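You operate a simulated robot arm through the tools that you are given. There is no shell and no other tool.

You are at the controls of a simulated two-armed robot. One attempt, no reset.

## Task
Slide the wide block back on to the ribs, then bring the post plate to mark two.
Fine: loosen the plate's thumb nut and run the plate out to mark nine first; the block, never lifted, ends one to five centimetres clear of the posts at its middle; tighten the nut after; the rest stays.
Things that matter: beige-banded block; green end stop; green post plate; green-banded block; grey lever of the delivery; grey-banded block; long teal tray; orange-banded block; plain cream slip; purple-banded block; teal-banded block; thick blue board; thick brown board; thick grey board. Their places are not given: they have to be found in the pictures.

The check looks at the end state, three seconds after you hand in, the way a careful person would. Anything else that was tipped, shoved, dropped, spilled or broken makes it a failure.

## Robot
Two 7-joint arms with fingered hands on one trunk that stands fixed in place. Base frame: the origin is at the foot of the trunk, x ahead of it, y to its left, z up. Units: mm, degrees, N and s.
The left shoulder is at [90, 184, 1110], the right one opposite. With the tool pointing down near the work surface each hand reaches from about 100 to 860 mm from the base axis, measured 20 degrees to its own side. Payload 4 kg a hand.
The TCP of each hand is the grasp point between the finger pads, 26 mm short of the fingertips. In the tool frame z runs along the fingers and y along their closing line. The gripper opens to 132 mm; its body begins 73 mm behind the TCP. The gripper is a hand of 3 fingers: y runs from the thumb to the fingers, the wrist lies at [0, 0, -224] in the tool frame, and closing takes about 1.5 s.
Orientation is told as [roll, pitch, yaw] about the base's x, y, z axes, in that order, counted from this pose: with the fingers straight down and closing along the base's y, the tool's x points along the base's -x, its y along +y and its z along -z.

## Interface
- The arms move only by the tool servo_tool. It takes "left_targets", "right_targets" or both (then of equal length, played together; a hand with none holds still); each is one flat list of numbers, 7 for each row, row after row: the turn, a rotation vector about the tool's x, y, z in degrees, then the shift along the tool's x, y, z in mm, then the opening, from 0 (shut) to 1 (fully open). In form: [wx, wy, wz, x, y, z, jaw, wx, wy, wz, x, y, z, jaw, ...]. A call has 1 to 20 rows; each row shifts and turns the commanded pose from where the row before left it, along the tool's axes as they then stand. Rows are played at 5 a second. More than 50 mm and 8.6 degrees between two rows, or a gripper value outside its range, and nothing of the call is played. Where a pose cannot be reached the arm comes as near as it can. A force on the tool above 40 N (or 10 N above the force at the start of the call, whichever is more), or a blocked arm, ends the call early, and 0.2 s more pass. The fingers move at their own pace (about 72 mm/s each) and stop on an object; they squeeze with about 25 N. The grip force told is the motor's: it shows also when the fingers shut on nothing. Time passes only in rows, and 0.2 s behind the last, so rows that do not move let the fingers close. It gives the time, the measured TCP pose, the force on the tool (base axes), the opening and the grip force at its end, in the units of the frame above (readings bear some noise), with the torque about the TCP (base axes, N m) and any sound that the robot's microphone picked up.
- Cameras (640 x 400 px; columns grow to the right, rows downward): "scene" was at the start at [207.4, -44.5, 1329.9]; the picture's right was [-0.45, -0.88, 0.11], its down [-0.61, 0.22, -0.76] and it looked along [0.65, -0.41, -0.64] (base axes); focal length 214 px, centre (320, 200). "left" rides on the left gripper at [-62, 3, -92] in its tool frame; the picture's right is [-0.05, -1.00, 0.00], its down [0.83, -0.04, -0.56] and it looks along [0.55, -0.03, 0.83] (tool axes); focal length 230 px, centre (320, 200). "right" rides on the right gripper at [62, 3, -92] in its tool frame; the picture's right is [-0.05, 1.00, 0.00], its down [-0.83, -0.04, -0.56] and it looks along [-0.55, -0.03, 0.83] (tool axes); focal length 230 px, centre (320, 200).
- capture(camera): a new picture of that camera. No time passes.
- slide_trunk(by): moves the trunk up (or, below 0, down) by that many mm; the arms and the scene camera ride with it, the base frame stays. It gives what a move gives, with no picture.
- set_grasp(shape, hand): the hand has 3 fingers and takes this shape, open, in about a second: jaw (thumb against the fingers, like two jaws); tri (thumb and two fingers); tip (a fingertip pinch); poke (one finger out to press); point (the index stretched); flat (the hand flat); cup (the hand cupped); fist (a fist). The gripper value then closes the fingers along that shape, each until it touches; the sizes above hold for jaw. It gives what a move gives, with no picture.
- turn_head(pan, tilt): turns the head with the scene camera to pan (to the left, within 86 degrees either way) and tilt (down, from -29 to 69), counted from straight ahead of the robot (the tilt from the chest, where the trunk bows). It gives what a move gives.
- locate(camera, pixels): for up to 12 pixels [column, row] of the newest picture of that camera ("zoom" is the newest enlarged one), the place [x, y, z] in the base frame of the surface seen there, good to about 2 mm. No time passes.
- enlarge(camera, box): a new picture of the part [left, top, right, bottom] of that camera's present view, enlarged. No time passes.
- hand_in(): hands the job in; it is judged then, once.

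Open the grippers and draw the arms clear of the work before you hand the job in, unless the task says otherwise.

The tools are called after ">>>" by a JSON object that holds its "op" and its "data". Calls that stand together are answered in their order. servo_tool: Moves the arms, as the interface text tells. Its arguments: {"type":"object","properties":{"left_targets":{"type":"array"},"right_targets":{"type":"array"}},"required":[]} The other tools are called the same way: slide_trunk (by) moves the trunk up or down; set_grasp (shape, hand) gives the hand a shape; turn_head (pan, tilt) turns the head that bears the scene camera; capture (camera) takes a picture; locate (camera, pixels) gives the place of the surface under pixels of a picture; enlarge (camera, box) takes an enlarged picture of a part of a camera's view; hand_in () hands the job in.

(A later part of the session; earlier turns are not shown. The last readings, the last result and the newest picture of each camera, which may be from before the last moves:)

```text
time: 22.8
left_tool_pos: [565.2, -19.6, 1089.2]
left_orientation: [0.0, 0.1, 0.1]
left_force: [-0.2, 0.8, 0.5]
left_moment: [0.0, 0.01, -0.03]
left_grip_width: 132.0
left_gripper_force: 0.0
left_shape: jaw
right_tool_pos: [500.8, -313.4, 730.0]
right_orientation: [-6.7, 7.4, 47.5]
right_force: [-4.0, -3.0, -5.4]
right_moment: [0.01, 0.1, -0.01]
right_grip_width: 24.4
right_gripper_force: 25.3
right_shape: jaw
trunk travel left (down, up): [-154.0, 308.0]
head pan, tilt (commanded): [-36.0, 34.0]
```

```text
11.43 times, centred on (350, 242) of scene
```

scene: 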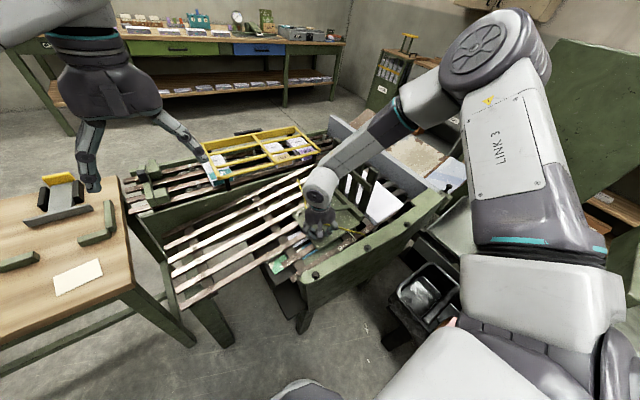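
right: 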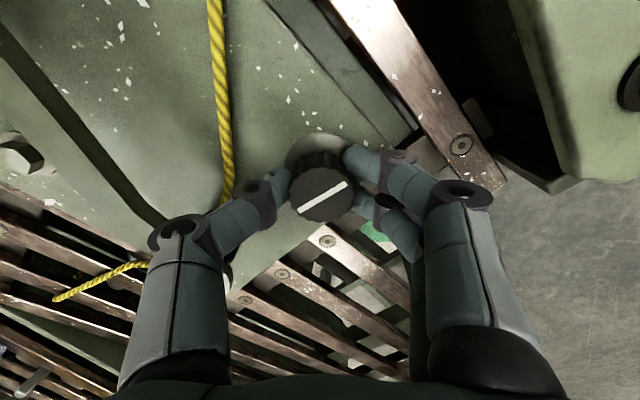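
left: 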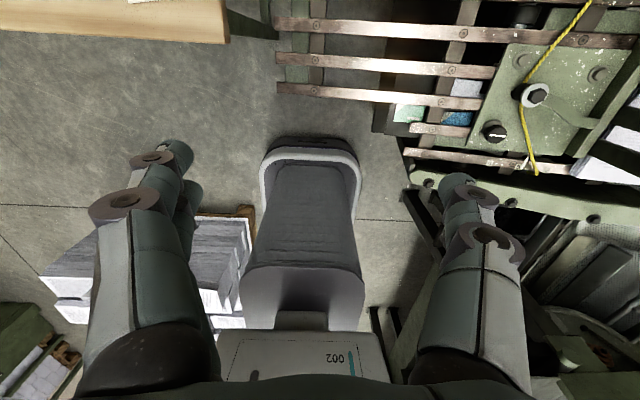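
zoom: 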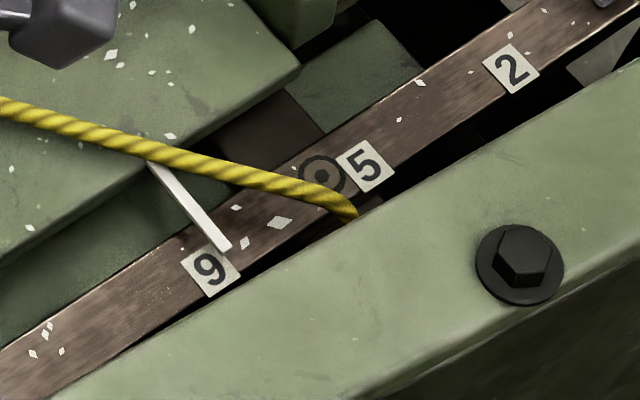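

>>> {"op": "locate", "data": {"camera": "zoom", "pixels": [[226, 246], [210, 268], [190, 212], [365, 166], [512, 68], [218, 240], [222, 262], [200, 275], [160, 172]]}}

```text
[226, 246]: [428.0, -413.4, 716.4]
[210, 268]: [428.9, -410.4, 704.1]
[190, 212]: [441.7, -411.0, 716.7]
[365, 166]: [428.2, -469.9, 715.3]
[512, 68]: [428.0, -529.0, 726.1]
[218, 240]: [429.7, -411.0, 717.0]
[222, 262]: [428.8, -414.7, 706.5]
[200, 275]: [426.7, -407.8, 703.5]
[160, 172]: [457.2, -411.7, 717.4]
```

The pointer is at y≈-412 and the 9 label centre at y≈-410; the pointer read about 3 mm to the +y side of the label at 5. Marks are 60 mm apart and I've moved 56, so 4 mm more.

>>> {"op": "servo_tool", "data": {"right_targets": [0, 0, 0, -1.49, 1.34, 0, 0, 0, 0, 0, -1.49, 1.34, 0, 0, 0, 0, 0, 0, 0, 0, 0, 0, 0, 0, 0, 0, 0, 0]}}

>>> {"op": "enlarge", "data": {"camera": "scene", "box": [325, 225, 375, 260]}}

>>> {"op": "locate", "data": {"camera": "zoom", "pixels": [[206, 259], [210, 268], [180, 220], [150, 182], [215, 265]]}}

```text
time: 23.8
left_tool_pos: [565.2, -19.5, 1087.8]
left_orientation: [0.0, 0.1, 0.1]
left_force: [0.1, -0.1, 0.0]
left_moment: [0.03, 0.0, -0.03]
left_grip_width: 132.1
left_gripper_force: 0.1
left_shape: jaw
right_tool_pos: [500.9, -309.8, 730.2]
right_orientation: [-6.7, 7.4, 47.6]
right_force: [-0.8, -3.9, -7.8]
right_moment: [-0.01, 0.06, 0.0]
right_grip_width: 24.5
right_gripper_force: 24.7
right_shape: jaw
trunk travel left (down, up): [-154.0, 308.0]
head pan, tilt (commanded): [-36.0, 34.0]
```

```text
11.43 times, centred on (350, 242) of scene
```

zoom: 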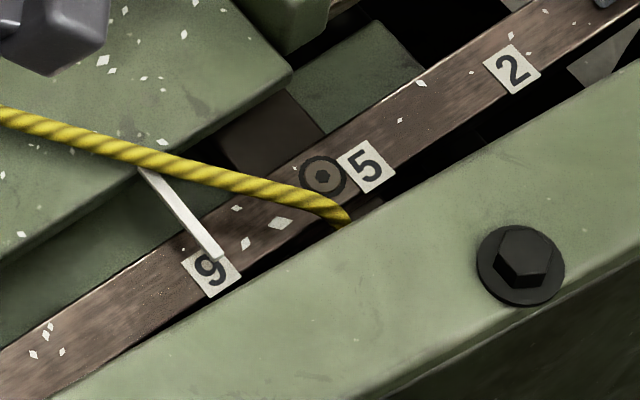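

```text
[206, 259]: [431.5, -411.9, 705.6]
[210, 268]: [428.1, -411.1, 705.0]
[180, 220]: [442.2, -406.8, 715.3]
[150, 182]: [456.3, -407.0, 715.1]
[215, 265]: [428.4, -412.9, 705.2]
```

The plate is at mark nine (pointer offset matches the original at 5). I'll open the fingers just enough, since the thumb is near the stud, and lift along the knob axis.

>>> {"op": "servo_tool", "data": {"right_targets": [0, 0, 0, 0, 0, 0, 0.3, 0, 0, 0, 0, 0, 0, 0.36, 0, 0, 0, 0, 0, 0, 0.36, 0, 0, 0, 0, 0, 0, 0.36]}}

>>> {"op": "enlarge", "data": {"camera": "scene", "box": [325, 225, 375, 260]}}

>>> {"op": "capture", "data": {"camera": "right"}}

```text
time: 24.8
left_tool_pos: [563.4, -18.1, 1088.9]
left_orientation: [0.0, 0.0, 0.1]
left_force: [0.8, 0.4, -0.4]
left_moment: [0.03, 0.02, 0.01]
left_grip_width: 131.9
left_gripper_force: 0.1
left_shape: jaw
right_tool_pos: [500.7, -309.2, 731.3]
right_orientation: [-6.8, 7.5, 47.6]
right_force: [0.2, 0.0, -1.0]
right_moment: [0.04, 0.03, 0.02]
right_grip_width: 46.8
right_gripper_force: 0.1
right_shape: jaw
trunk travel left (down, up): [-154.0, 308.0]
head pan, tilt (commanded): [-36.0, 34.0]
```

```text
11.43 times, centred on (350, 242) of scene
```

zoom: 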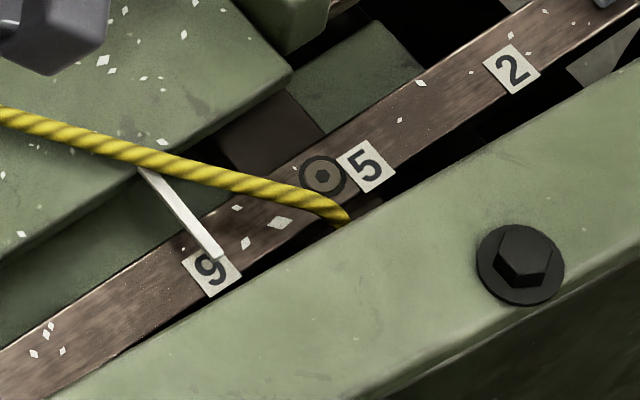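

```text
taken
```

right: 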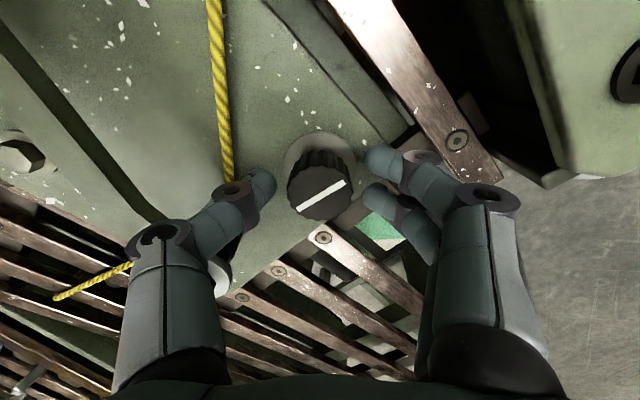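

The plate stayed at nine after release. Now I'll lift the hand straight back along the knob axis, well above the post tops.

>>> {"op": "servo_tool", "data": {"right_targets": [0, 0, 0, 0, 0, -10, 0.36, 0, 0, 0, 0, 0, -15, 0.36, 0, 0, 0, 0, 0, -20, 0.36, 0, 0, 0, 0, 0, -25, 0.4, 0, 0, 0, 0, 0, -25, 0.5, 0, 0, 0, 0, 0, -25, 0.5, 0, 0, 0, 0, 0, -25, 0.5, 0, 0, 8, 0, 0, -25, 0.5, 0, 0, 8, 0, 0, -25, 0.5, 0, 0, 8, 0, 0, -25, 0.5, 0, 0, 8, 0, 0, -25, 0.5, 0, 0, 8, 0, 0, -25, 0.5, 0, 0, 8, 0, 0, -25, 0.5, 0, 0, 0, 0, 0, 0, 0.5]}}

>>> {"op": "capture", "data": {"camera": "right"}}

>>> {"op": "enlarge", "data": {"camera": "scene", "box": [270, 130, 430, 250]}}

```text
time: 27.8
left_tool_pos: [565.8, -20.3, 1087.3]
left_orientation: [0.0, 0.0, 0.1]
left_force: [0.1, 0.8, 0.6]
left_moment: [0.0, -0.01, -0.03]
left_grip_width: 132.2
left_gripper_force: 0.2
left_shape: jaw
right_tool_pos: [500.8, -258.5, 1021.3]
right_orientation: [-9.9, 0.0, -0.1]
right_force: [0.1, 0.5, 0.2]
right_moment: [0.02, 0.0, 0.0]
right_grip_width: 65.4
right_gripper_force: 0.0
right_shape: jaw
trunk travel left (down, up): [-154.0, 308.0]
head pan, tilt (commanded): [-36.0, 34.0]
```

```text
taken
```

right: 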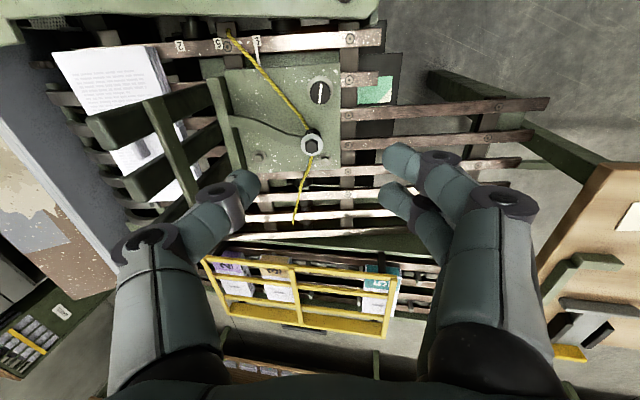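

```text
3.33 times, centred on (350, 190) of scene
```

zoom: 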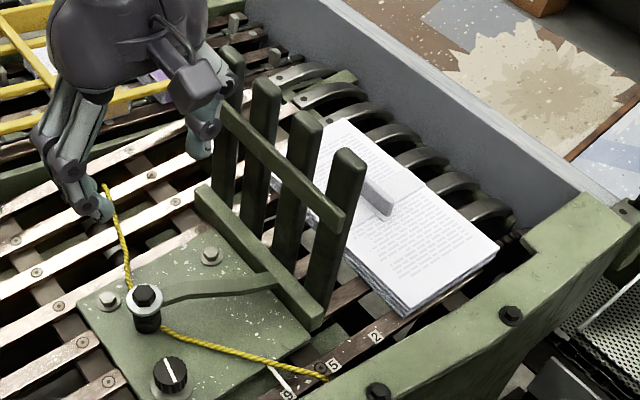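

The block has not moved. I'll carry the hand across over the posts to above the block's tab, opening still moderate.

>>> {"op": "servo_tool", "data": {"right_targets": [0, 0, 0, -4.3, -25, 0, 0.5, 0, 0, 0, -4.3, -25, 0, 0.5, 0, 0, 0, -4.3, -25, 0, 0.5, 0, 0, 0, -4.3, -25, 0, 0.5, 0, 0, 0, -4.3, -25, 0, 0.5, 0, 0, 0, -4.3, -25, 0, 0.5, 0, 0, 0, -4.3, -25, 0, 0.5, 0, 0, 0, -4.3, -25, 0, 0.5, 0, 0, 0, -4.3, -25, 0, 0.5, 0, 0, 0, -4.3, -25, 0, 0.5, 0, 0, 0, -4.3, -25, 0, 0.5, 0, 0, 0, -4.3, -25, 0, 0.5, 0, 0, 0, -4.3, -25, 0, 0.5, 0, 0, 0, 0, 0, 0, 0.5]}}

>>> {"op": "capture", "data": {"camera": "right"}}

>>> {"op": "capture", "data": {"camera": "scene"}}

```text
time: 30.8
left_tool_pos: [564.4, -19.5, 1090.2]
left_orientation: [-0.1, 0.0, 0.1]
left_force: [-0.7, -0.2, 0.2]
left_moment: [0.03, 0.0, -0.04]
left_grip_width: 132.0
left_gripper_force: 0.0
left_shape: jaw
right_tool_pos: [555.3, -578.2, 1079.5]
right_orientation: [-10.0, 0.0, 0.1]
right_force: [0.6, -0.5, -0.7]
right_moment: [-0.05, 0.0, -0.02]
right_grip_width: 65.2
right_gripper_force: 0.0
right_shape: jaw
trunk travel left (down, up): [-154.0, 308.0]
head pan, tilt (commanded): [-36.0, 34.0]
```

```text
taken
```

right: 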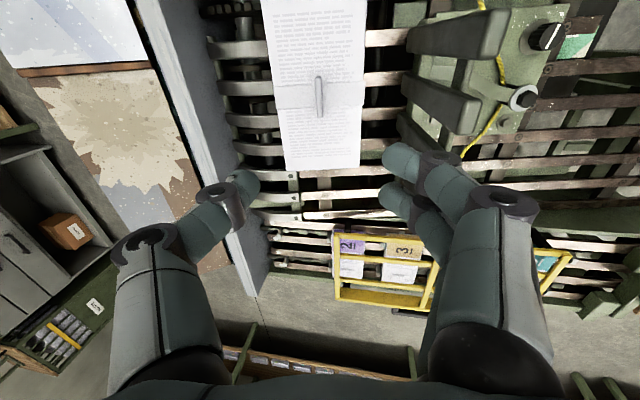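

```text
taken
```

scene: 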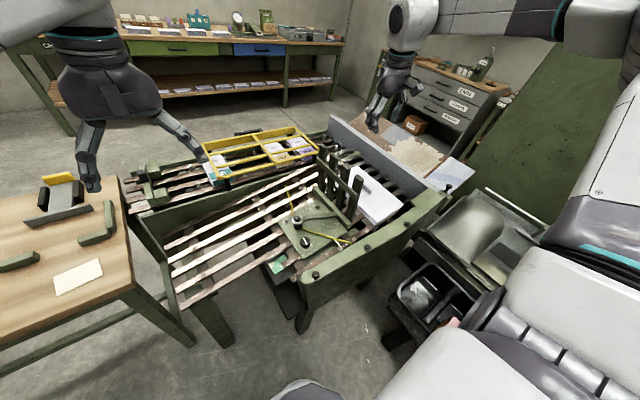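

The tab is at right-view pixel (319,97). I'll enlarge and measure it, the block's edges and the posts.

>>> {"op": "enlarge", "data": {"camera": "right", "box": [230, 0, 430, 180]}}

>>> {"op": "locate", "data": {"camera": "zoom", "pixels": [[284, 247], [284, 350], [285, 300], [270, 350], [420, 100], [412, 300], [415, 500], [175, 500], [280, 240], [250, 250], [320, 250], [400, 200]]}}

```text
2.22 times, centred on (330, 90) of right
```

zoom: 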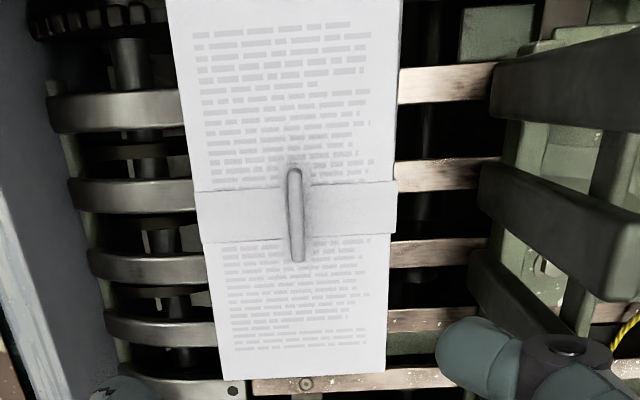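

```text
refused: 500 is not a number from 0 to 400
```

>>> {"op": "locate", "data": {"camera": "zoom", "pixels": [[293, 175], [295, 215], [298, 258], [282, 215], [310, 215], [200, 215], [392, 215], [383, 368], [225, 376], [260, 130], [396, 60], [340, 300]]}}

>>> {"op": "locate", "data": {"camera": "zoom", "pixels": [[500, 70], [500, 110], [485, 175], [490, 205], [475, 265], [620, 60], [620, 120], [600, 220], [520, 140], [440, 175], [440, 255], [440, 380]]}}

```text
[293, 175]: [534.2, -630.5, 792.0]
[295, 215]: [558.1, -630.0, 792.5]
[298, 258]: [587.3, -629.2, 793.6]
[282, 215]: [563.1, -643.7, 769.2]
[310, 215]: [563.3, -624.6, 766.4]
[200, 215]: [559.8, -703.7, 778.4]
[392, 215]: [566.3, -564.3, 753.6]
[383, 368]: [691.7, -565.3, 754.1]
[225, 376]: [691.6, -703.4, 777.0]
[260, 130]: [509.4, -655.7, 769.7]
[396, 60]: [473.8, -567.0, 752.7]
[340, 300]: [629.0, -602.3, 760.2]
```

```text
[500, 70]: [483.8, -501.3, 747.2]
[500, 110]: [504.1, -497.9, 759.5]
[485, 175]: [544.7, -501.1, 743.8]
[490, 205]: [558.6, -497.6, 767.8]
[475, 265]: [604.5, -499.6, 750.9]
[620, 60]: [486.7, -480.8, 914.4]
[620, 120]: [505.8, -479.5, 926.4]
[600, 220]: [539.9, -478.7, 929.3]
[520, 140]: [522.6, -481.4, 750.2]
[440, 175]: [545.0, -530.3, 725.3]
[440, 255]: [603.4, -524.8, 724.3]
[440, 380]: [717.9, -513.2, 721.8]
```

The posts' face is 65 mm from the block's edge now at nine, so at two the block must slide about 82 mm up-slope for a ~27 mm gap. The tab stands at (560,-630), top z 792. I'll descend along the plate normal over the tab, most of the way.

>>> {"op": "servo_tool", "data": {"right_targets": [0, 0, 0, -2.3, -0.8, 25, 0.5, 0, 0, 0, -2.4, -0.8, 25, 0.5, 0, 0, 0, 0, 0, 25, 0.5, 0, 0, 0, 0, 0, 25, 0.5, 0, 0, 0, 0, 0, 25, 0.5, 0, 0, 0, 0, 0, 25, 0.5, 0, 0, 0, 0, 0, 25, 0.5, 0, 0, 0, 0, 0, 25, 0.5, 0, 0, 0, 0, 0, 20, 0.4, 0, 0, 0, 0, 0, 10, 0.4, 0, 0, 0, 0, 0, 0, 0.4, 0, 0, 0, 0, 0, 0, 0.4]}}

>>> {"op": "capture", "data": {"camera": "right"}}

>>> {"op": "capture", "data": {"camera": "scene"}}

```text
time: 33.4
left_tool_pos: [565.2, -18.6, 1087.5]
left_orientation: [0.0, -0.1, 0.0]
left_force: [0.1, -0.1, 0.1]
left_moment: [0.03, 0.0, 0.03]
left_grip_width: 132.0
left_gripper_force: 0.0
left_shape: jaw
right_tool_pos: [561.9, -619.7, 851.6]
right_orientation: [-9.9, 0.0, 0.1]
right_force: [0.4, 0.1, 0.1]
right_moment: [0.0, -0.02, -0.02]
right_grip_width: 53.3
right_gripper_force: 0.1
right_shape: jaw
trunk travel left (down, up): [-154.0, 308.0]
head pan, tilt (commanded): [-36.0, 34.0]
```

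```text
taken
```

right: 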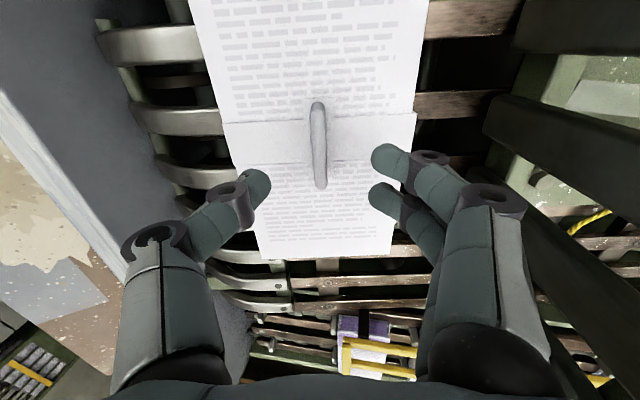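

```text
taken
```

scene: 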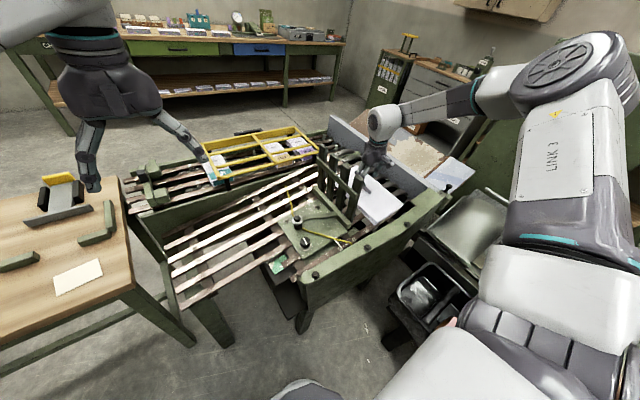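

The hand is centred on the tab line. I'll descend 51 mm gently to have the fingertips straddle the tab, ~7 mm above the block's top.

>>> {"op": "servo_tool", "data": {"right_targets": [0, 0, 0, 0, 0, 15, 0.4, 0, 0, 0, 0, 0, 15, 0.4, 0, 0, 0, 0, 0, 10, 0.4, 0, 0, 0, 0, 0, 6, 0.4, 0, 0, 0, 0, 0, 5, 0.4, 0, 0, 0, 0, 0, 0, 0.4, 0, 0, 0, 0, 0, 0, 0.4]}}

>>> {"op": "capture", "data": {"camera": "right"}}

>>> {"op": "enlarge", "data": {"camera": "scene", "box": [320, 130, 460, 235]}}

```text
time: 35.0
left_tool_pos: [564.3, -19.1, 1088.3]
left_orientation: [0.0, 0.0, 0.1]
left_force: [-0.2, 0.5, -0.7]
left_moment: [-0.01, -0.01, -0.02]
left_grip_width: 132.1
left_gripper_force: 0.1
left_shape: jaw
right_tool_pos: [562.4, -629.3, 800.5]
right_orientation: [-10.0, 0.0, 0.0]
right_force: [-0.2, 0.2, 0.1]
right_moment: [-0.01, 0.0, 0.01]
right_grip_width: 53.6
right_gripper_force: 0.0
right_shape: jaw
trunk travel left (down, up): [-154.0, 308.0]
head pan, tilt (commanded): [-36.0, 34.0]
```

```text
taken
```

right: 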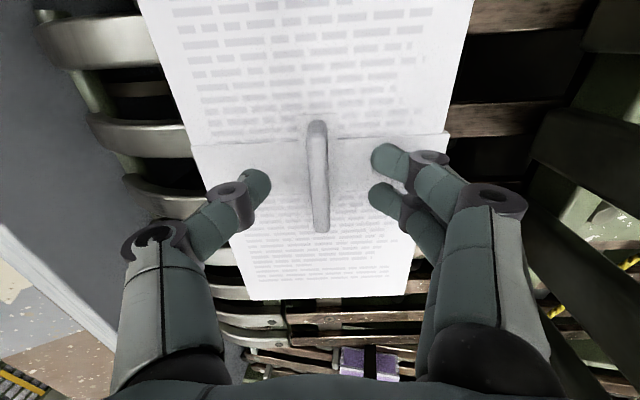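

```text
3.81 times, centred on (390, 182) of scene
```

zoom: 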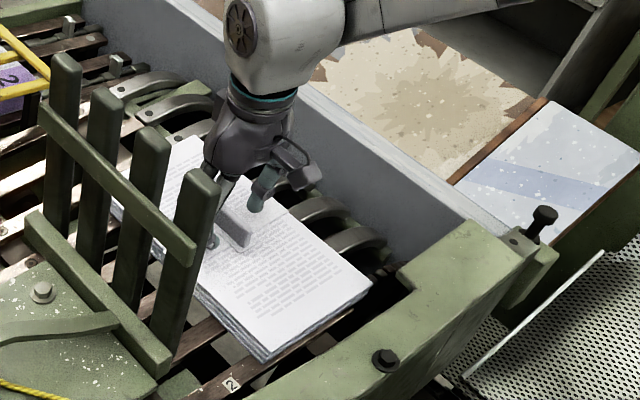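

The fingertips straddle the tab with no contact yet. I'll close on it gently.

>>> {"op": "servo_tool", "data": {"right_targets": [0, 0, 0, 0, 0, 0, 0.25, 0, 0, 0, 0, 0, 0, 0.15, 0, 0, 0, 0, 0, 0, 0.08, 0, 0, 0, 0, 0, 0, 0, 0, 0, 0, 0, 0, 0, 0, 0, 0, 0, 0, 0, 0, 0]}}

>>> {"op": "capture", "data": {"camera": "right"}}

```text
time: 36.4
left_tool_pos: [564.3, -18.7, 1087.8]
left_orientation: [-0.1, 0.0, 0.1]
left_force: [-0.6, 0.1, 0.0]
left_moment: [0.01, 0.0, 0.02]
left_grip_width: 131.9
left_gripper_force: 0.0
left_shape: jaw
right_tool_pos: [560.6, -629.5, 801.5]
right_orientation: [-10.0, 0.1, 0.0]
right_force: [1.1, -0.6, -0.2]
right_moment: [0.0, 0.0, 0.03]
right_grip_width: 5.3
right_gripper_force: 24.9
right_shape: jaw
trunk travel left (down, up): [-154.0, 308.0]
head pan, tilt (commanded): [-36.0, 34.0]
```

```text
taken
```

right: 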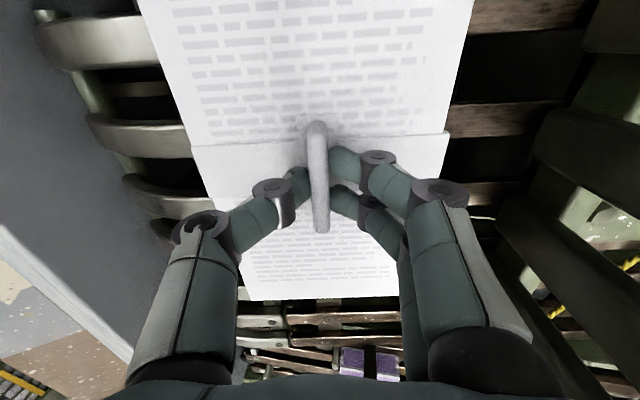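

The tab is held (width 5 mm). I'll press down a hair (0.8 mm) and drag the block 21 mm up-slope, then check.

>>> {"op": "servo_tool", "data": {"right_targets": [0, 0, 0, 0, 0, 0.8, 0, 0, 0, 0, 0, -3, 0, 0, 0, 0, 0, 0, -3, 0, 0, 0, 0, 0, 0, -3, 0, 0, 0, 0, 0, 0, -3, 0, 0, 0, 0, 0, 0, -3, 0, 0, 0, 0, 0, 0, -3, 0, 0, 0, 0, 0, 0, -3, 0, 0, 0, 0, 0, 0, 0, 0, 0]}}

>>> {"op": "capture", "data": {"camera": "right"}}

>>> {"op": "enlarge", "data": {"camera": "scene", "box": [320, 130, 460, 235]}}

```text
time: 38.4
left_tool_pos: [564.7, -18.3, 1089.3]
left_orientation: [0.0, -0.1, 0.0]
left_force: [0.4, 0.4, -0.4]
left_moment: [-0.02, -0.01, 0.02]
left_grip_width: 132.1
left_gripper_force: 0.0
left_shape: jaw
right_tool_pos: [560.9, -648.5, 804.7]
right_orientation: [-10.0, 0.1, 0.0]
right_force: [-0.5, 3.5, 0.2]
right_moment: [0.08, 0.03, 0.0]
right_grip_width: 5.3
right_gripper_force: 25.2
right_shape: jaw
trunk travel left (down, up): [-154.0, 308.0]
head pan, tilt (commanded): [-36.0, 34.0]
```

```text
taken
```

right: 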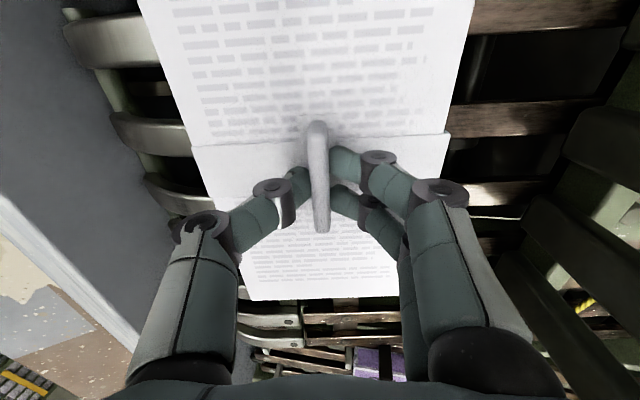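

```text
3.81 times, centred on (390, 182) of scene
```

zoom: 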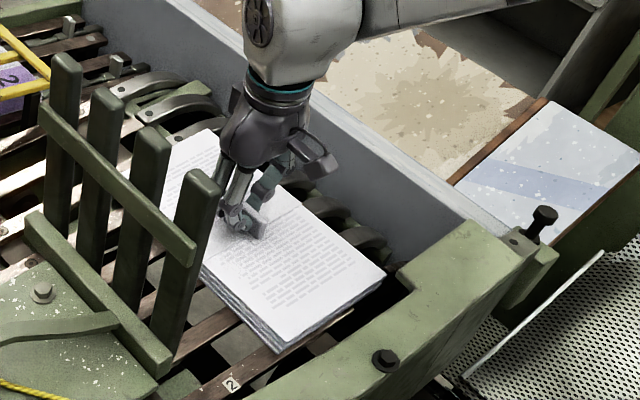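

The block follows with ~3.5 N of drag and no vertical load. The beam's notch at zoom (400,270) lies ahead of the block's near corner (383,275), so I'll measure that before going on.

>>> {"op": "locate", "data": {"camera": "zoom", "pixels": [[402, 262], [398, 285], [430, 245], [465, 225], [380, 278], [350, 312], [408, 300], [282, 352], [425, 270], [440, 290], [372, 262], [390, 280]]}}

>>> {"op": "enlarge", "data": {"camera": "scene", "box": [380, 180, 440, 225]}}

```text
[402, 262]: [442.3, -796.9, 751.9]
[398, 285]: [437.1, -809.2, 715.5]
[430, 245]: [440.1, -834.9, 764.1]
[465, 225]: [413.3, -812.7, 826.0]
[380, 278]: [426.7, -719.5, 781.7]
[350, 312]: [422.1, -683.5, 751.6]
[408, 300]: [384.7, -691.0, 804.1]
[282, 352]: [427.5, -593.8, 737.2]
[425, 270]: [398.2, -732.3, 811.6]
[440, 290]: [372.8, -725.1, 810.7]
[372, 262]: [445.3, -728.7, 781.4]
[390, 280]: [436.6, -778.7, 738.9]
```

```text
8.89 times, centred on (410, 202) of scene
```

zoom: 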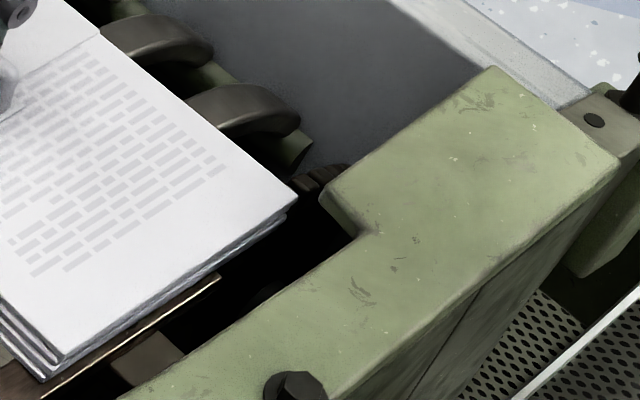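

>>> {"op": "locate", "data": {"camera": "zoom", "pixels": [[330, 188], [345, 185], [362, 232], [350, 215], [480, 80], [300, 290], [293, 195], [60, 360], [400, 130], [325, 205], [270, 325], [285, 222]]}}

```text
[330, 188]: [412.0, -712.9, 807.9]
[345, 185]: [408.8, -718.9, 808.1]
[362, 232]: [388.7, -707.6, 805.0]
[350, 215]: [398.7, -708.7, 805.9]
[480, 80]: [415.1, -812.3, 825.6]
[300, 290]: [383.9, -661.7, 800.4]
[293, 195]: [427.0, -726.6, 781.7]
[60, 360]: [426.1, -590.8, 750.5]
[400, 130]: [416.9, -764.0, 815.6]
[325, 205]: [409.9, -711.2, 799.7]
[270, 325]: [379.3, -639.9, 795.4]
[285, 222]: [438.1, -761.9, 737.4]
```

The beam's wider part has its inner face at x≈412–417 and the block's near edge is at x≈426, so there's ~10 mm of room. I'll drag another 30 mm, easing 2 mm to +x on the way.

>>> {"op": "servo_tool", "data": {"right_targets": [0, 0, 0, -0.3, -3, 0, 0, 0, 0, 0, -0.3, -3, 0, 0, 0, 0, 0, -0.3, -3, 0, 0, 0, 0, 0, -0.3, -3, 0, 0, 0, 0, 0, -0.3, -3, 0, 0, 0, 0, 0, -0.3, -3, 0, 0, 0, 0, 0, -0.2, -3, 0, 0, 0, 0, 0, 0, -3, 0, 0, 0, 0, 0, 0, -3, 0, 0, 0, 0, 0, 0, -3, 0, 0, 0, 0, 0, 0, 0, 0, 0]}}

>>> {"op": "capture", "data": {"camera": "right"}}

>>> {"op": "enlarge", "data": {"camera": "scene", "box": [320, 130, 460, 235]}}

```text
time: 40.8
left_tool_pos: [563.7, -18.7, 1088.3]
left_orientation: [0.0, 0.0, 0.1]
left_force: [-0.3, -0.5, 0.6]
left_moment: [-0.02, 0.0, 0.01]
left_grip_width: 131.8
left_gripper_force: 0.0
left_shape: jaw
right_tool_pos: [563.7, -678.5, 809.1]
right_orientation: [-10.0, 0.0, -0.1]
right_force: [-0.3, 3.6, 1.4]
right_moment: [0.06, -0.04, 0.02]
right_grip_width: 5.1
right_gripper_force: 24.8
right_shape: jaw
trunk travel left (down, up): [-154.0, 308.0]
head pan, tilt (commanded): [-36.0, 34.0]
```

```text
taken
```

right: 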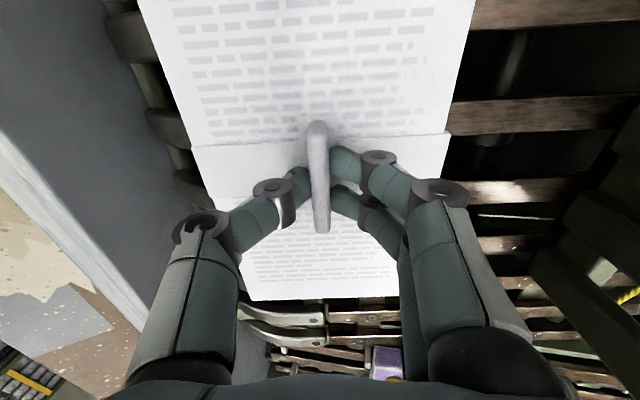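

```text
3.81 times, centred on (390, 182) of scene
```

zoom: 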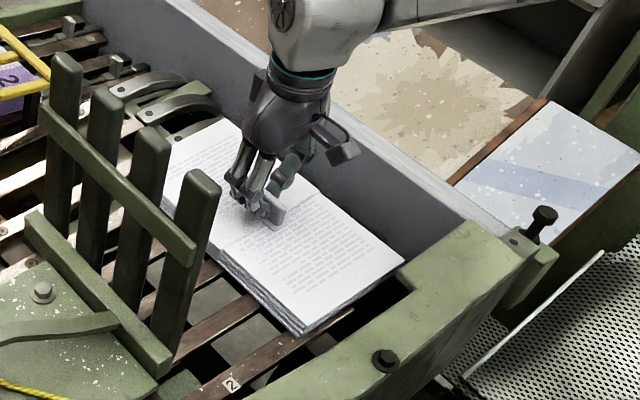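

The motion stays in the slat plane with low force. 50 mm done; I'll drag the next 18 mm and check again.

>>> {"op": "servo_tool", "data": {"right_targets": [0, 0, 0, 0, -3, 0, 0, 0, 0, 0, 0, -3, 0, 0, 0, 0, 0, 0, -3, 0, 0, 0, 0, 0, 0, -3, 0, 0, 0, 0, 0, 0, -3, 0, 0, 0, 0, 0, 0, -3, 0, 0, 0, 0, 0, 0, 0, 0, 0]}}

>>> {"op": "enlarge", "data": {"camera": "scene", "box": [320, 130, 460, 235]}}

>>> {"op": "capture", "data": {"camera": "right"}}

```text
time: 42.4
left_tool_pos: [564.9, -19.1, 1089.7]
left_orientation: [0.0, 0.0, 0.2]
left_force: [0.2, 0.6, -0.6]
left_moment: [0.0, 0.01, 0.01]
left_grip_width: 131.8
left_gripper_force: 0.0
left_shape: jaw
right_tool_pos: [563.7, -698.1, 812.5]
right_orientation: [-10.0, 0.0, 0.1]
right_force: [0.6, 2.4, -1.5]
right_moment: [0.1, -0.01, -0.02]
right_grip_width: 5.0
right_gripper_force: 24.8
right_shape: jaw
trunk travel left (down, up): [-154.0, 308.0]
head pan, tilt (commanded): [-36.0, 34.0]
```

```text
3.81 times, centred on (390, 182) of scene
```

zoom: 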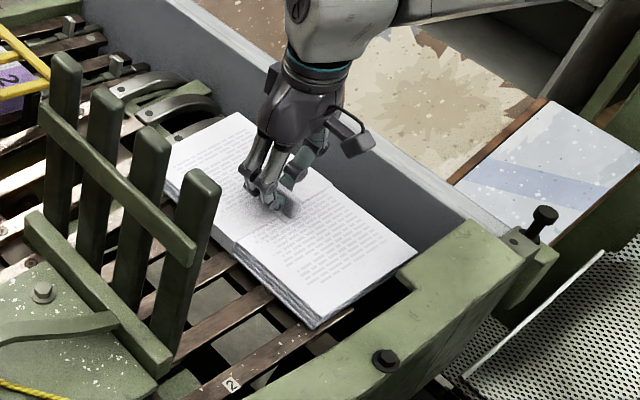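

```text
taken
```

right: 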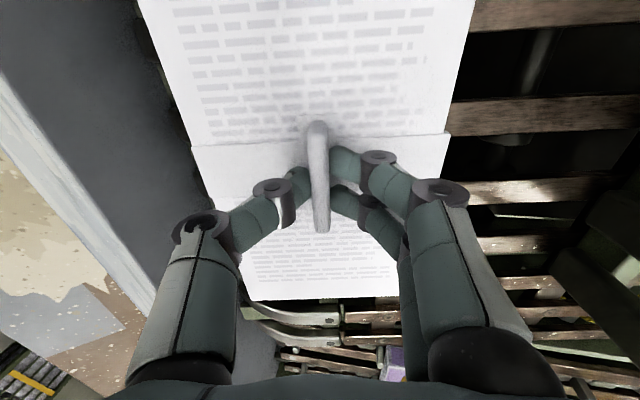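

70 mm done. I'll drag the last 12 mm in 2–3 mm steps.

>>> {"op": "servo_tool", "data": {"right_targets": [0, 0, 0, 0, -3, 0, 0, 0, 0, 0, 0, -3, 0, 0, 0, 0, 0, 0, -3, 0, 0, 0, 0, 0, 0, -2, 0, 0, 0, 0, 0, 0, 0, 0, 0, 0, 0, 0, 0, 0, 0, 0]}}

>>> {"op": "enlarge", "data": {"camera": "scene", "box": [320, 130, 460, 235]}}

>>> {"op": "locate", "data": {"camera": "zoom", "pixels": [[240, 235], [320, 318], [165, 165], [413, 240], [260, 255], [360, 280], [230, 225], [200, 200]]}}

```text
time: 43.8
left_tool_pos: [564.8, -18.4, 1088.5]
left_orientation: [0.0, 0.0, 0.1]
left_force: [0.1, -0.3, -0.3]
left_moment: [0.02, -0.02, 0.01]
left_grip_width: 132.0
left_gripper_force: 0.1
left_shape: jaw
right_tool_pos: [563.4, -706.7, 814.1]
right_orientation: [-10.0, 0.0, 0.1]
right_force: [0.6, 3.8, 1.6]
right_moment: [0.11, 0.03, 0.01]
right_grip_width: 5.1
right_gripper_force: 25.2
right_shape: jaw
trunk travel left (down, up): [-154.0, 308.0]
head pan, tilt (commanded): [-36.0, 34.0]
```

```text
3.81 times, centred on (390, 182) of scene
```

zoom: 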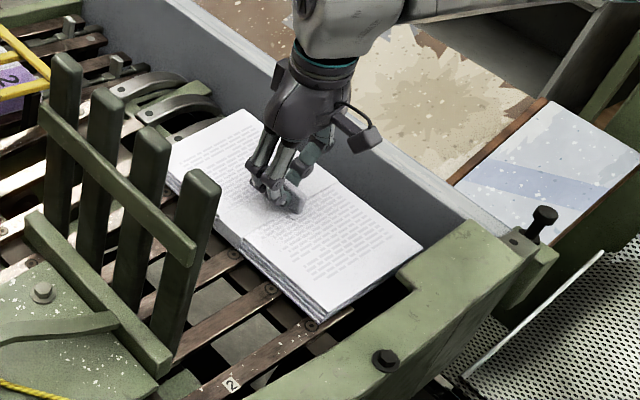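

```text
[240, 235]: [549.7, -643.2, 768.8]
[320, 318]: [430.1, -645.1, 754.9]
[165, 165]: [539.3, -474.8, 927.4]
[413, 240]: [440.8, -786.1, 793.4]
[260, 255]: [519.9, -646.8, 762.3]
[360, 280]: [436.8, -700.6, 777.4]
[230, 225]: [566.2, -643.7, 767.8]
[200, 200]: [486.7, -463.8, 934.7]
```

The block's +y edge is now at y≈-643, i.e. ~25 mm beyond where the posts will stand at mark two. I'll open the fingers and check the block stays put.

>>> {"op": "servo_tool", "data": {"right_targets": [0, 0, 0, 0, 0, 0, 0.05, 0, 0, 0, 0, 0, 0, 0.12, 0, 0, 0, 0, 0, 0, 0.25, 0, 0, 0, 0, 0, 0, 0.4, 0, 0, 0, 0, 0, 0, 0.4, 0, 0, 0, 0, 0, 0, 0.4]}}

>>> {"op": "capture", "data": {"camera": "right"}}

>>> {"op": "enlarge", "data": {"camera": "scene", "box": [320, 130, 460, 235]}}

```text
time: 45.2
left_tool_pos: [564.6, -19.0, 1089.4]
left_orientation: [0.0, 0.1, 0.1]
left_force: [-0.6, -0.2, -0.2]
left_moment: [-0.05, 0.0, 0.02]
left_grip_width: 131.8
left_gripper_force: 0.1
left_shape: jaw
right_tool_pos: [563.6, -707.0, 812.4]
right_orientation: [-10.0, 0.0, 0.0]
right_force: [0.1, -0.3, 0.2]
right_moment: [-0.03, 0.01, -0.02]
right_grip_width: 51.9
right_gripper_force: 0.0
right_shape: jaw
trunk travel left (down, up): [-154.0, 308.0]
head pan, tilt (commanded): [-36.0, 34.0]
```

```text
taken
```

right: 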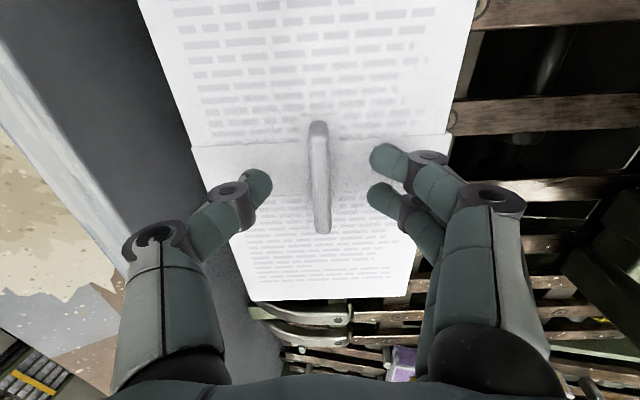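

```text
3.81 times, centred on (390, 182) of scene
```

zoom: 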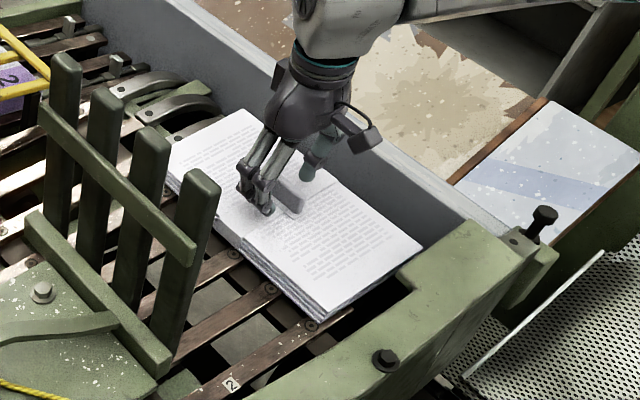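

The block stays where it was left. I'll lift off along the normal and travel back high over the posts to above the knob.

>>> {"op": "servo_tool", "data": {"right_targets": [0, 0, 0, 0, 0, -10, 0.4, 0, 0, 0, 0, 0, -15, 0.4, 0, 0, 0, 0, 0, -25, 0.4, 0, 0, 0, 0, 0, -25, 0.4, 0, 0, 0, 0, 0, -25, 0.4, 0, 0, 0, 0, 0, -30, 0.4, 0, 0, 0, 0, 0, -30, 0.4, 0, 0, 0, 0, 0, -30, 0.4, 0, 0, 0, 0, 0, -30, 0.4, 0, 0, 0, 0, 0, -30, 0.4, 0, 0, 0, 0, 0, -30, 0.4, 0, 0, 0, 0, 0, 0, 0.4]}}

>>> {"op": "servo_tool", "data": {"right_targets": [0, 0, 0, 3.7, 24, 0, 0.4, 0, 0, 0, 3.7, 24, 0, 0.4, 0, 0, 0, 3.7, 24, 0, 0.4, 0, 0, 0, 3.7, 24, 0, 0.4, 0, 0, 0, 3.7, 24, 0, 0.4, 0, 0, 0, 3.7, 24, 0, 0.4, 0, 0, 0, 3.7, 24, 0, 0.4, 0, 0, 0, 3.7, 24, 0, 0.4, 0, 0, 0, 3.7, 24, 0, 0.4, 0, 0, 0, 3.7, 24, 0, 0.4, 0, 0, 0, 3.7, 24, 0, 0.4, 0, 0, 0, 3.7, 24, 0, 0.4, 0, 0, 0, 3.7, 24, 0, 0.4, 0, 0, 0, 3.7, 24, 0, 0.4, 0, 0, 0, 3.7, 24, 0, 0.4, 0, 0, 0, 3.7, 24, 0, 0.4, 0, 0, 0, 3.7, 22, 0, 0.4, 0, 0, 0, 0, 0, 0, 0.4]}}

>>> {"op": "capture", "data": {"camera": "right"}}

>>> {"op": "enlarge", "data": {"camera": "scene", "box": [280, 130, 460, 265]}}

```text
time: 47.8
left_tool_pos: [564.3, -19.8, 1089.2]
left_orientation: [0.0, 0.0, 0.1]
left_force: [0.0, -0.6, 0.2]
left_moment: [0.01, -0.03, -0.01]
left_grip_width: 131.9
left_gripper_force: 0.0
left_shape: jaw
right_tool_pos: [563.8, -657.8, 1090.4]
right_orientation: [-10.0, 0.0, -0.1]
right_force: [0.2, 0.3, -0.2]
right_moment: [0.01, 0.02, -0.03]
right_grip_width: 52.4
right_gripper_force: 0.0
right_shape: jaw
trunk travel left (down, up): [-154.0, 308.0]
head pan, tilt (commanded): [-36.0, 34.0]
```

```text
time: 51.6
left_tool_pos: [563.9, -19.7, 1089.1]
left_orientation: [0.0, 0.1, 0.1]
left_force: [-1.1, 0.1, -0.4]
left_moment: [0.02, -0.01, 0.0]
left_grip_width: 131.9
left_gripper_force: 0.0
left_shape: jaw
right_tool_pos: [501.0, -260.5, 1019.9]
right_orientation: [-10.1, 0.0, 0.0]
right_force: [0.2, 0.5, 0.4]
right_moment: [0.02, 0.01, 0.02]
right_grip_width: 52.2
right_gripper_force: 0.0
right_shape: jaw
trunk travel left (down, up): [-154.0, 308.0]
head pan, tilt (commanded): [-36.0, 34.0]
```

```text
taken
```

right: 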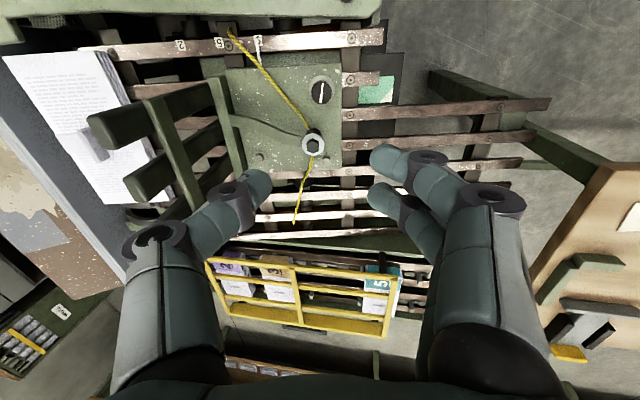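

```text
2.96 times, centred on (370, 198) of scene
```

zoom: 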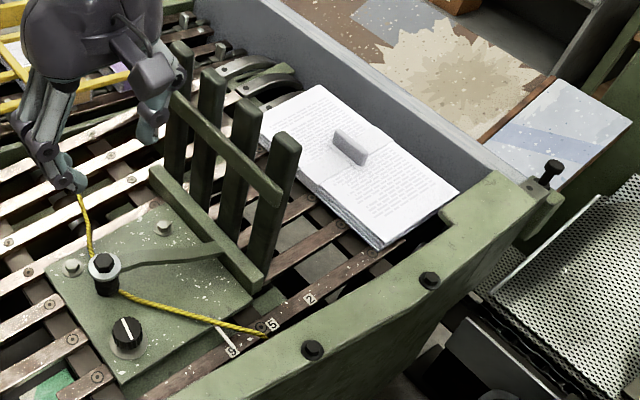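

The block rests well on the ribs now. I'll locate the knob again in the right view (320,92) before descending on it.

>>> {"op": "enlarge", "data": {"camera": "right", "box": [220, 20, 400, 170]}}

>>> {"op": "locate", "data": {"camera": "zoom", "pixels": [[354, 192], [330, 192], [378, 192], [354, 170], [354, 215], [330, 334], [140, 70], [137, 100]]}}

```text
2.67 times, centred on (310, 95) of right
```

zoom: 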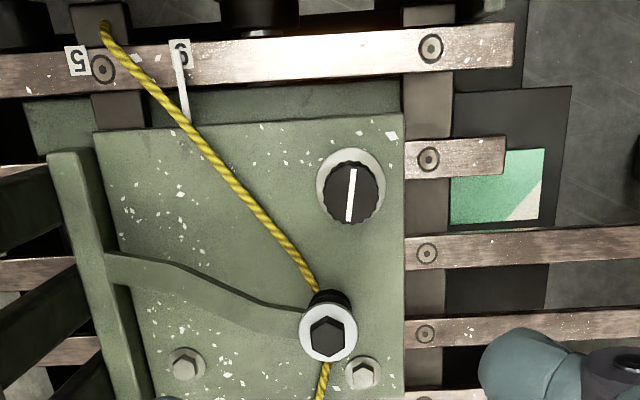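

```text
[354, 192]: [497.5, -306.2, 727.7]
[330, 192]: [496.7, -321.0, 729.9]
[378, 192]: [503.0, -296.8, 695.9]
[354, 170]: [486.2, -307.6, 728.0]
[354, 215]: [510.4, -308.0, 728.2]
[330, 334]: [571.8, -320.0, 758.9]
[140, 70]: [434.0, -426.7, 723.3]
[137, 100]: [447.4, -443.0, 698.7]
```

The knob is at (500,-309.5), top z≈728.5. I'll turn the hand to -48° yaw and descend most of the way along its axis.

>>> {"op": "servo_tool", "data": {"right_targets": [0, 0, 0, 0.5, 2, 0, 0.4, 0, 0, -8, 0, 0, 20, 0.4, 0, 0, -8, 0, 0, 20, 0.4, 0, 0, -8, 0, 0, 25, 0.4, 0, 0, -8, 0, 0, 25, 0.4, 0, 0, -8, 0, 0, 25, 0.4, 0, 0, -8, 0, 0, 25, 0.4, 0, 0, 0, 0, 0, 25, 0.4, 0, 0, 0, 0, 0, 25, 0.38, 0, 0, 0, 0, 0, 25, 0.38, 0, 0, 0, 0, 0, 20, 0.38, 0, 0, 0, 0, 0, 5, 0.38, 0, 0, 0, 0, 0, 0, 0.38, 0, 0, 0, 0, 0, 0, 0.38]}}

>>> {"op": "capture", "data": {"camera": "right"}}

```text
time: 54.6
left_tool_pos: [565.1, -19.5, 1089.1]
left_orientation: [0.0, -0.1, 0.1]
left_force: [0.0, 0.5, -0.5]
left_moment: [-0.03, 0.03, -0.02]
left_grip_width: 131.9
left_gripper_force: 0.0
left_shape: jaw
right_tool_pos: [500.0, -297.7, 783.0]
right_orientation: [-6.9, 7.5, 47.6]
right_force: [0.0, -0.8, 0.2]
right_moment: [0.01, 0.03, 0.03]
right_grip_width: 50.7
right_gripper_force: 0.0
right_shape: jaw
trunk travel left (down, up): [-154.0, 308.0]
head pan, tilt (commanded): [-36.0, 34.0]
```

```text
taken
```

right: 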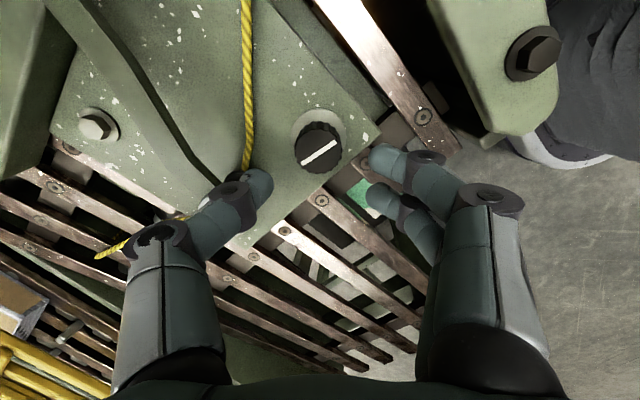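

The knob sits ~2 mm off and at this yaw the thumb would pass within a few mm of the stud, so I'll turn back to -30° yaw and centre on the knob before going down.

>>> {"op": "servo_tool", "data": {"right_targets": [0, 0, 6, 0, 0, 0, 0.42, 0, 0, 6, 0, 0, 0, 0.42, 0, 0, 6, 0, 0, 0, 0.42, 0, 0, 0, 1.4, -1.4, 0, 0.42, 0, 0, 0, 0, 0, 25, 0.42, 0, 0, 0, 0, 0, 0, 0.42, 0, 0, 0, 0, 0, 0, 0.42]}}

>>> {"op": "capture", "data": {"camera": "right"}}

>>> {"op": "enlarge", "data": {"camera": "scene", "box": [270, 160, 390, 260]}}

```text
time: 56.2
left_tool_pos: [565.2, -19.0, 1089.0]
left_orientation: [0.0, 0.0, 0.1]
left_force: [-0.4, 1.0, -0.4]
left_moment: [-0.03, 0.0, -0.05]
left_grip_width: 132.1
left_gripper_force: 0.0
left_shape: jaw
right_tool_pos: [500.1, -305.3, 758.3]
right_orientation: [-8.7, 5.0, 29.6]
right_force: [0.2, -0.4, -0.4]
right_moment: [0.03, 0.03, 0.0]
right_grip_width: 55.0
right_gripper_force: 0.1
right_shape: jaw
trunk travel left (down, up): [-154.0, 308.0]
head pan, tilt (commanded): [-36.0, 34.0]
```

```text
taken
```

right: 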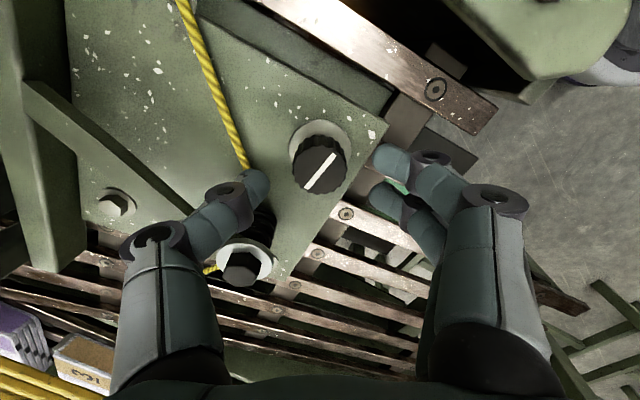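

```text
4.00 times, centred on (330, 210) of scene
```

zoom: 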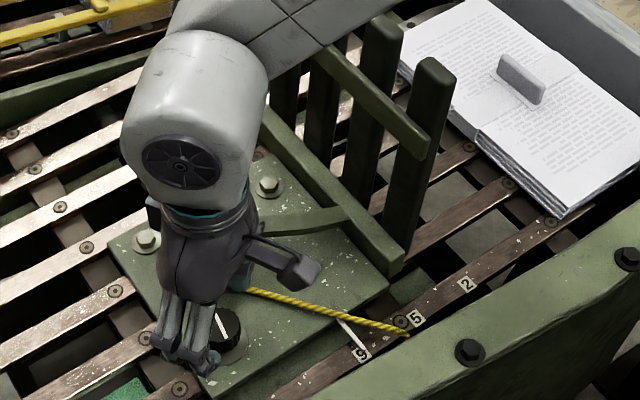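

The knob is centred and the stud has ~29 mm of room from the thumb. I'll go down 27 mm and grip.

>>> {"op": "servo_tool", "data": {"right_targets": [0, 0, 0, 0, 0, 10, 0.42, 0, 0, 0, 0, 0, 10, 0.42, 0, 0, 0, 0, 0, 7, 0.42, 0, 0, 0, 0, 0, 0, 0.42, 0, 0, 0, 0, 0, 0, 0.25, 0, 0, 0, 0, 0, 0, 0.1, 0, 0, 0, 0, 0, 0, 0, 0, 0, 0, 0, 0, 0, 0, 0, 0, 0, 0, 0, 0, 0]}}

>>> {"op": "capture", "data": {"camera": "right"}}

>>> {"op": "enlarge", "data": {"camera": "scene", "box": [270, 160, 390, 260]}}

```text
time: 58.2
left_tool_pos: [565.1, -19.5, 1090.1]
left_orientation: [0.0, 0.0, 0.1]
left_force: [0.6, 0.7, 0.0]
left_moment: [0.03, 0.02, -0.01]
left_grip_width: 131.9
left_gripper_force: 0.1
left_shape: jaw
right_tool_pos: [498.1, -308.8, 732.5]
right_orientation: [-8.7, 5.0, 29.6]
right_force: [0.0, -0.3, -1.9]
right_moment: [0.03, 0.01, -0.01]
right_grip_width: 24.7
right_gripper_force: 25.0
right_shape: jaw
trunk travel left (down, up): [-154.0, 308.0]
head pan, tilt (commanded): [-36.0, 34.0]
```

```text
taken
```

right: 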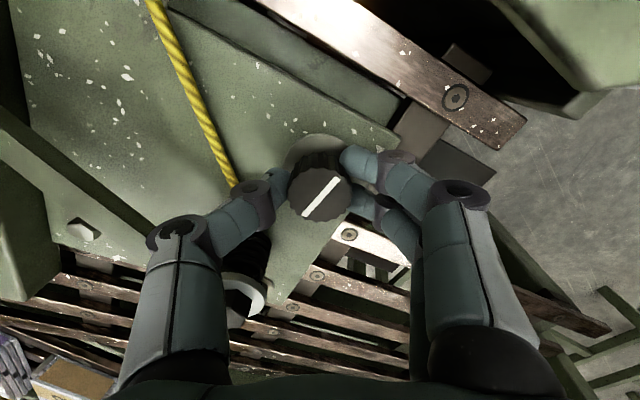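

```text
4.00 times, centred on (330, 210) of scene
```

zoom: 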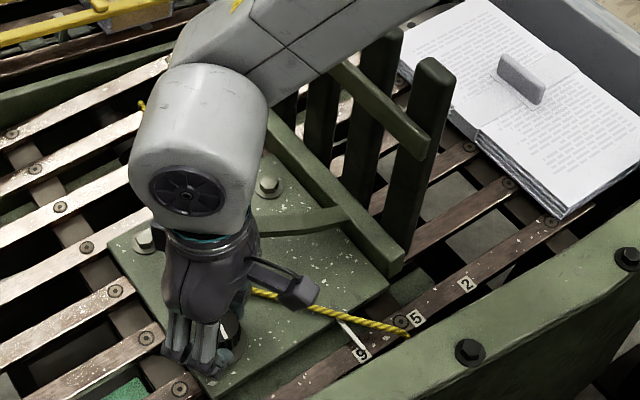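

The knob is gripped again. I'll slide the plate 60 mm up-slope (to about mark 5) and check.

>>> {"op": "servo_tool", "data": {"right_targets": [0, 0, 0, 2, -3.464, 0, 0, 0, 0, 0, 2, -3.464, 0, 0, 0, 0, 0, 2, -3.464, 0, 0, 0, 0, 0, 2, -3.464, 0, 0, 0, 0, 0, 2, -3.464, 0, 0, 0, 0, 0, 2, -3.464, 0, 0, 0, 0, 0, 2, -3.464, 0, 0, 0, 0, 0, 2, -3.464, 0, 0, 0, 0, 0, 2, -3.464, 0, 0, 0, 0, 0, 2, -3.464, 0, 0, 0, 0, 0, 2, -3.464, 0, 0, 0, 0, 0, 2, -3.464, 0, 0, 0, 0, 0, 2, -3.464, 0, 0, 0, 0, 0, 2, -3.464, 0, 0, 0, 0, 0, 2, -3.464, 0, 0, 0, 0, 0, 0, 0, 0, 0]}}

>>> {"op": "enlarge", "data": {"camera": "scene", "box": [290, 150, 430, 255]}}

```text
time: 61.6
left_tool_pos: [564.8, -18.1, 1088.9]
left_orientation: [0.0, 0.1, 0.1]
left_force: [-0.1, -0.1, 0.1]
left_moment: [0.02, 0.0, -0.02]
left_grip_width: 132.2
left_gripper_force: 0.0
left_shape: jaw
right_tool_pos: [499.1, -369.0, 742.4]
right_orientation: [-8.8, 5.0, 29.6]
right_force: [0.1, 6.4, -0.8]
right_moment: [0.21, 0.01, 0.01]
right_grip_width: 24.3
right_gripper_force: 25.0
right_shape: jaw
trunk travel left (down, up): [-154.0, 308.0]
head pan, tilt (commanded): [-36.0, 34.0]
```

```text
3.81 times, centred on (360, 202) of scene
```

zoom: 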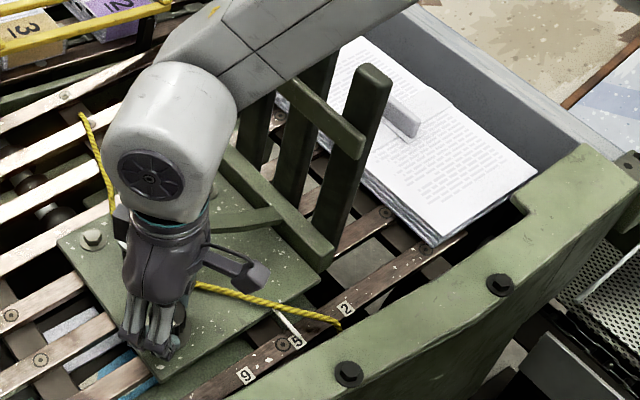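

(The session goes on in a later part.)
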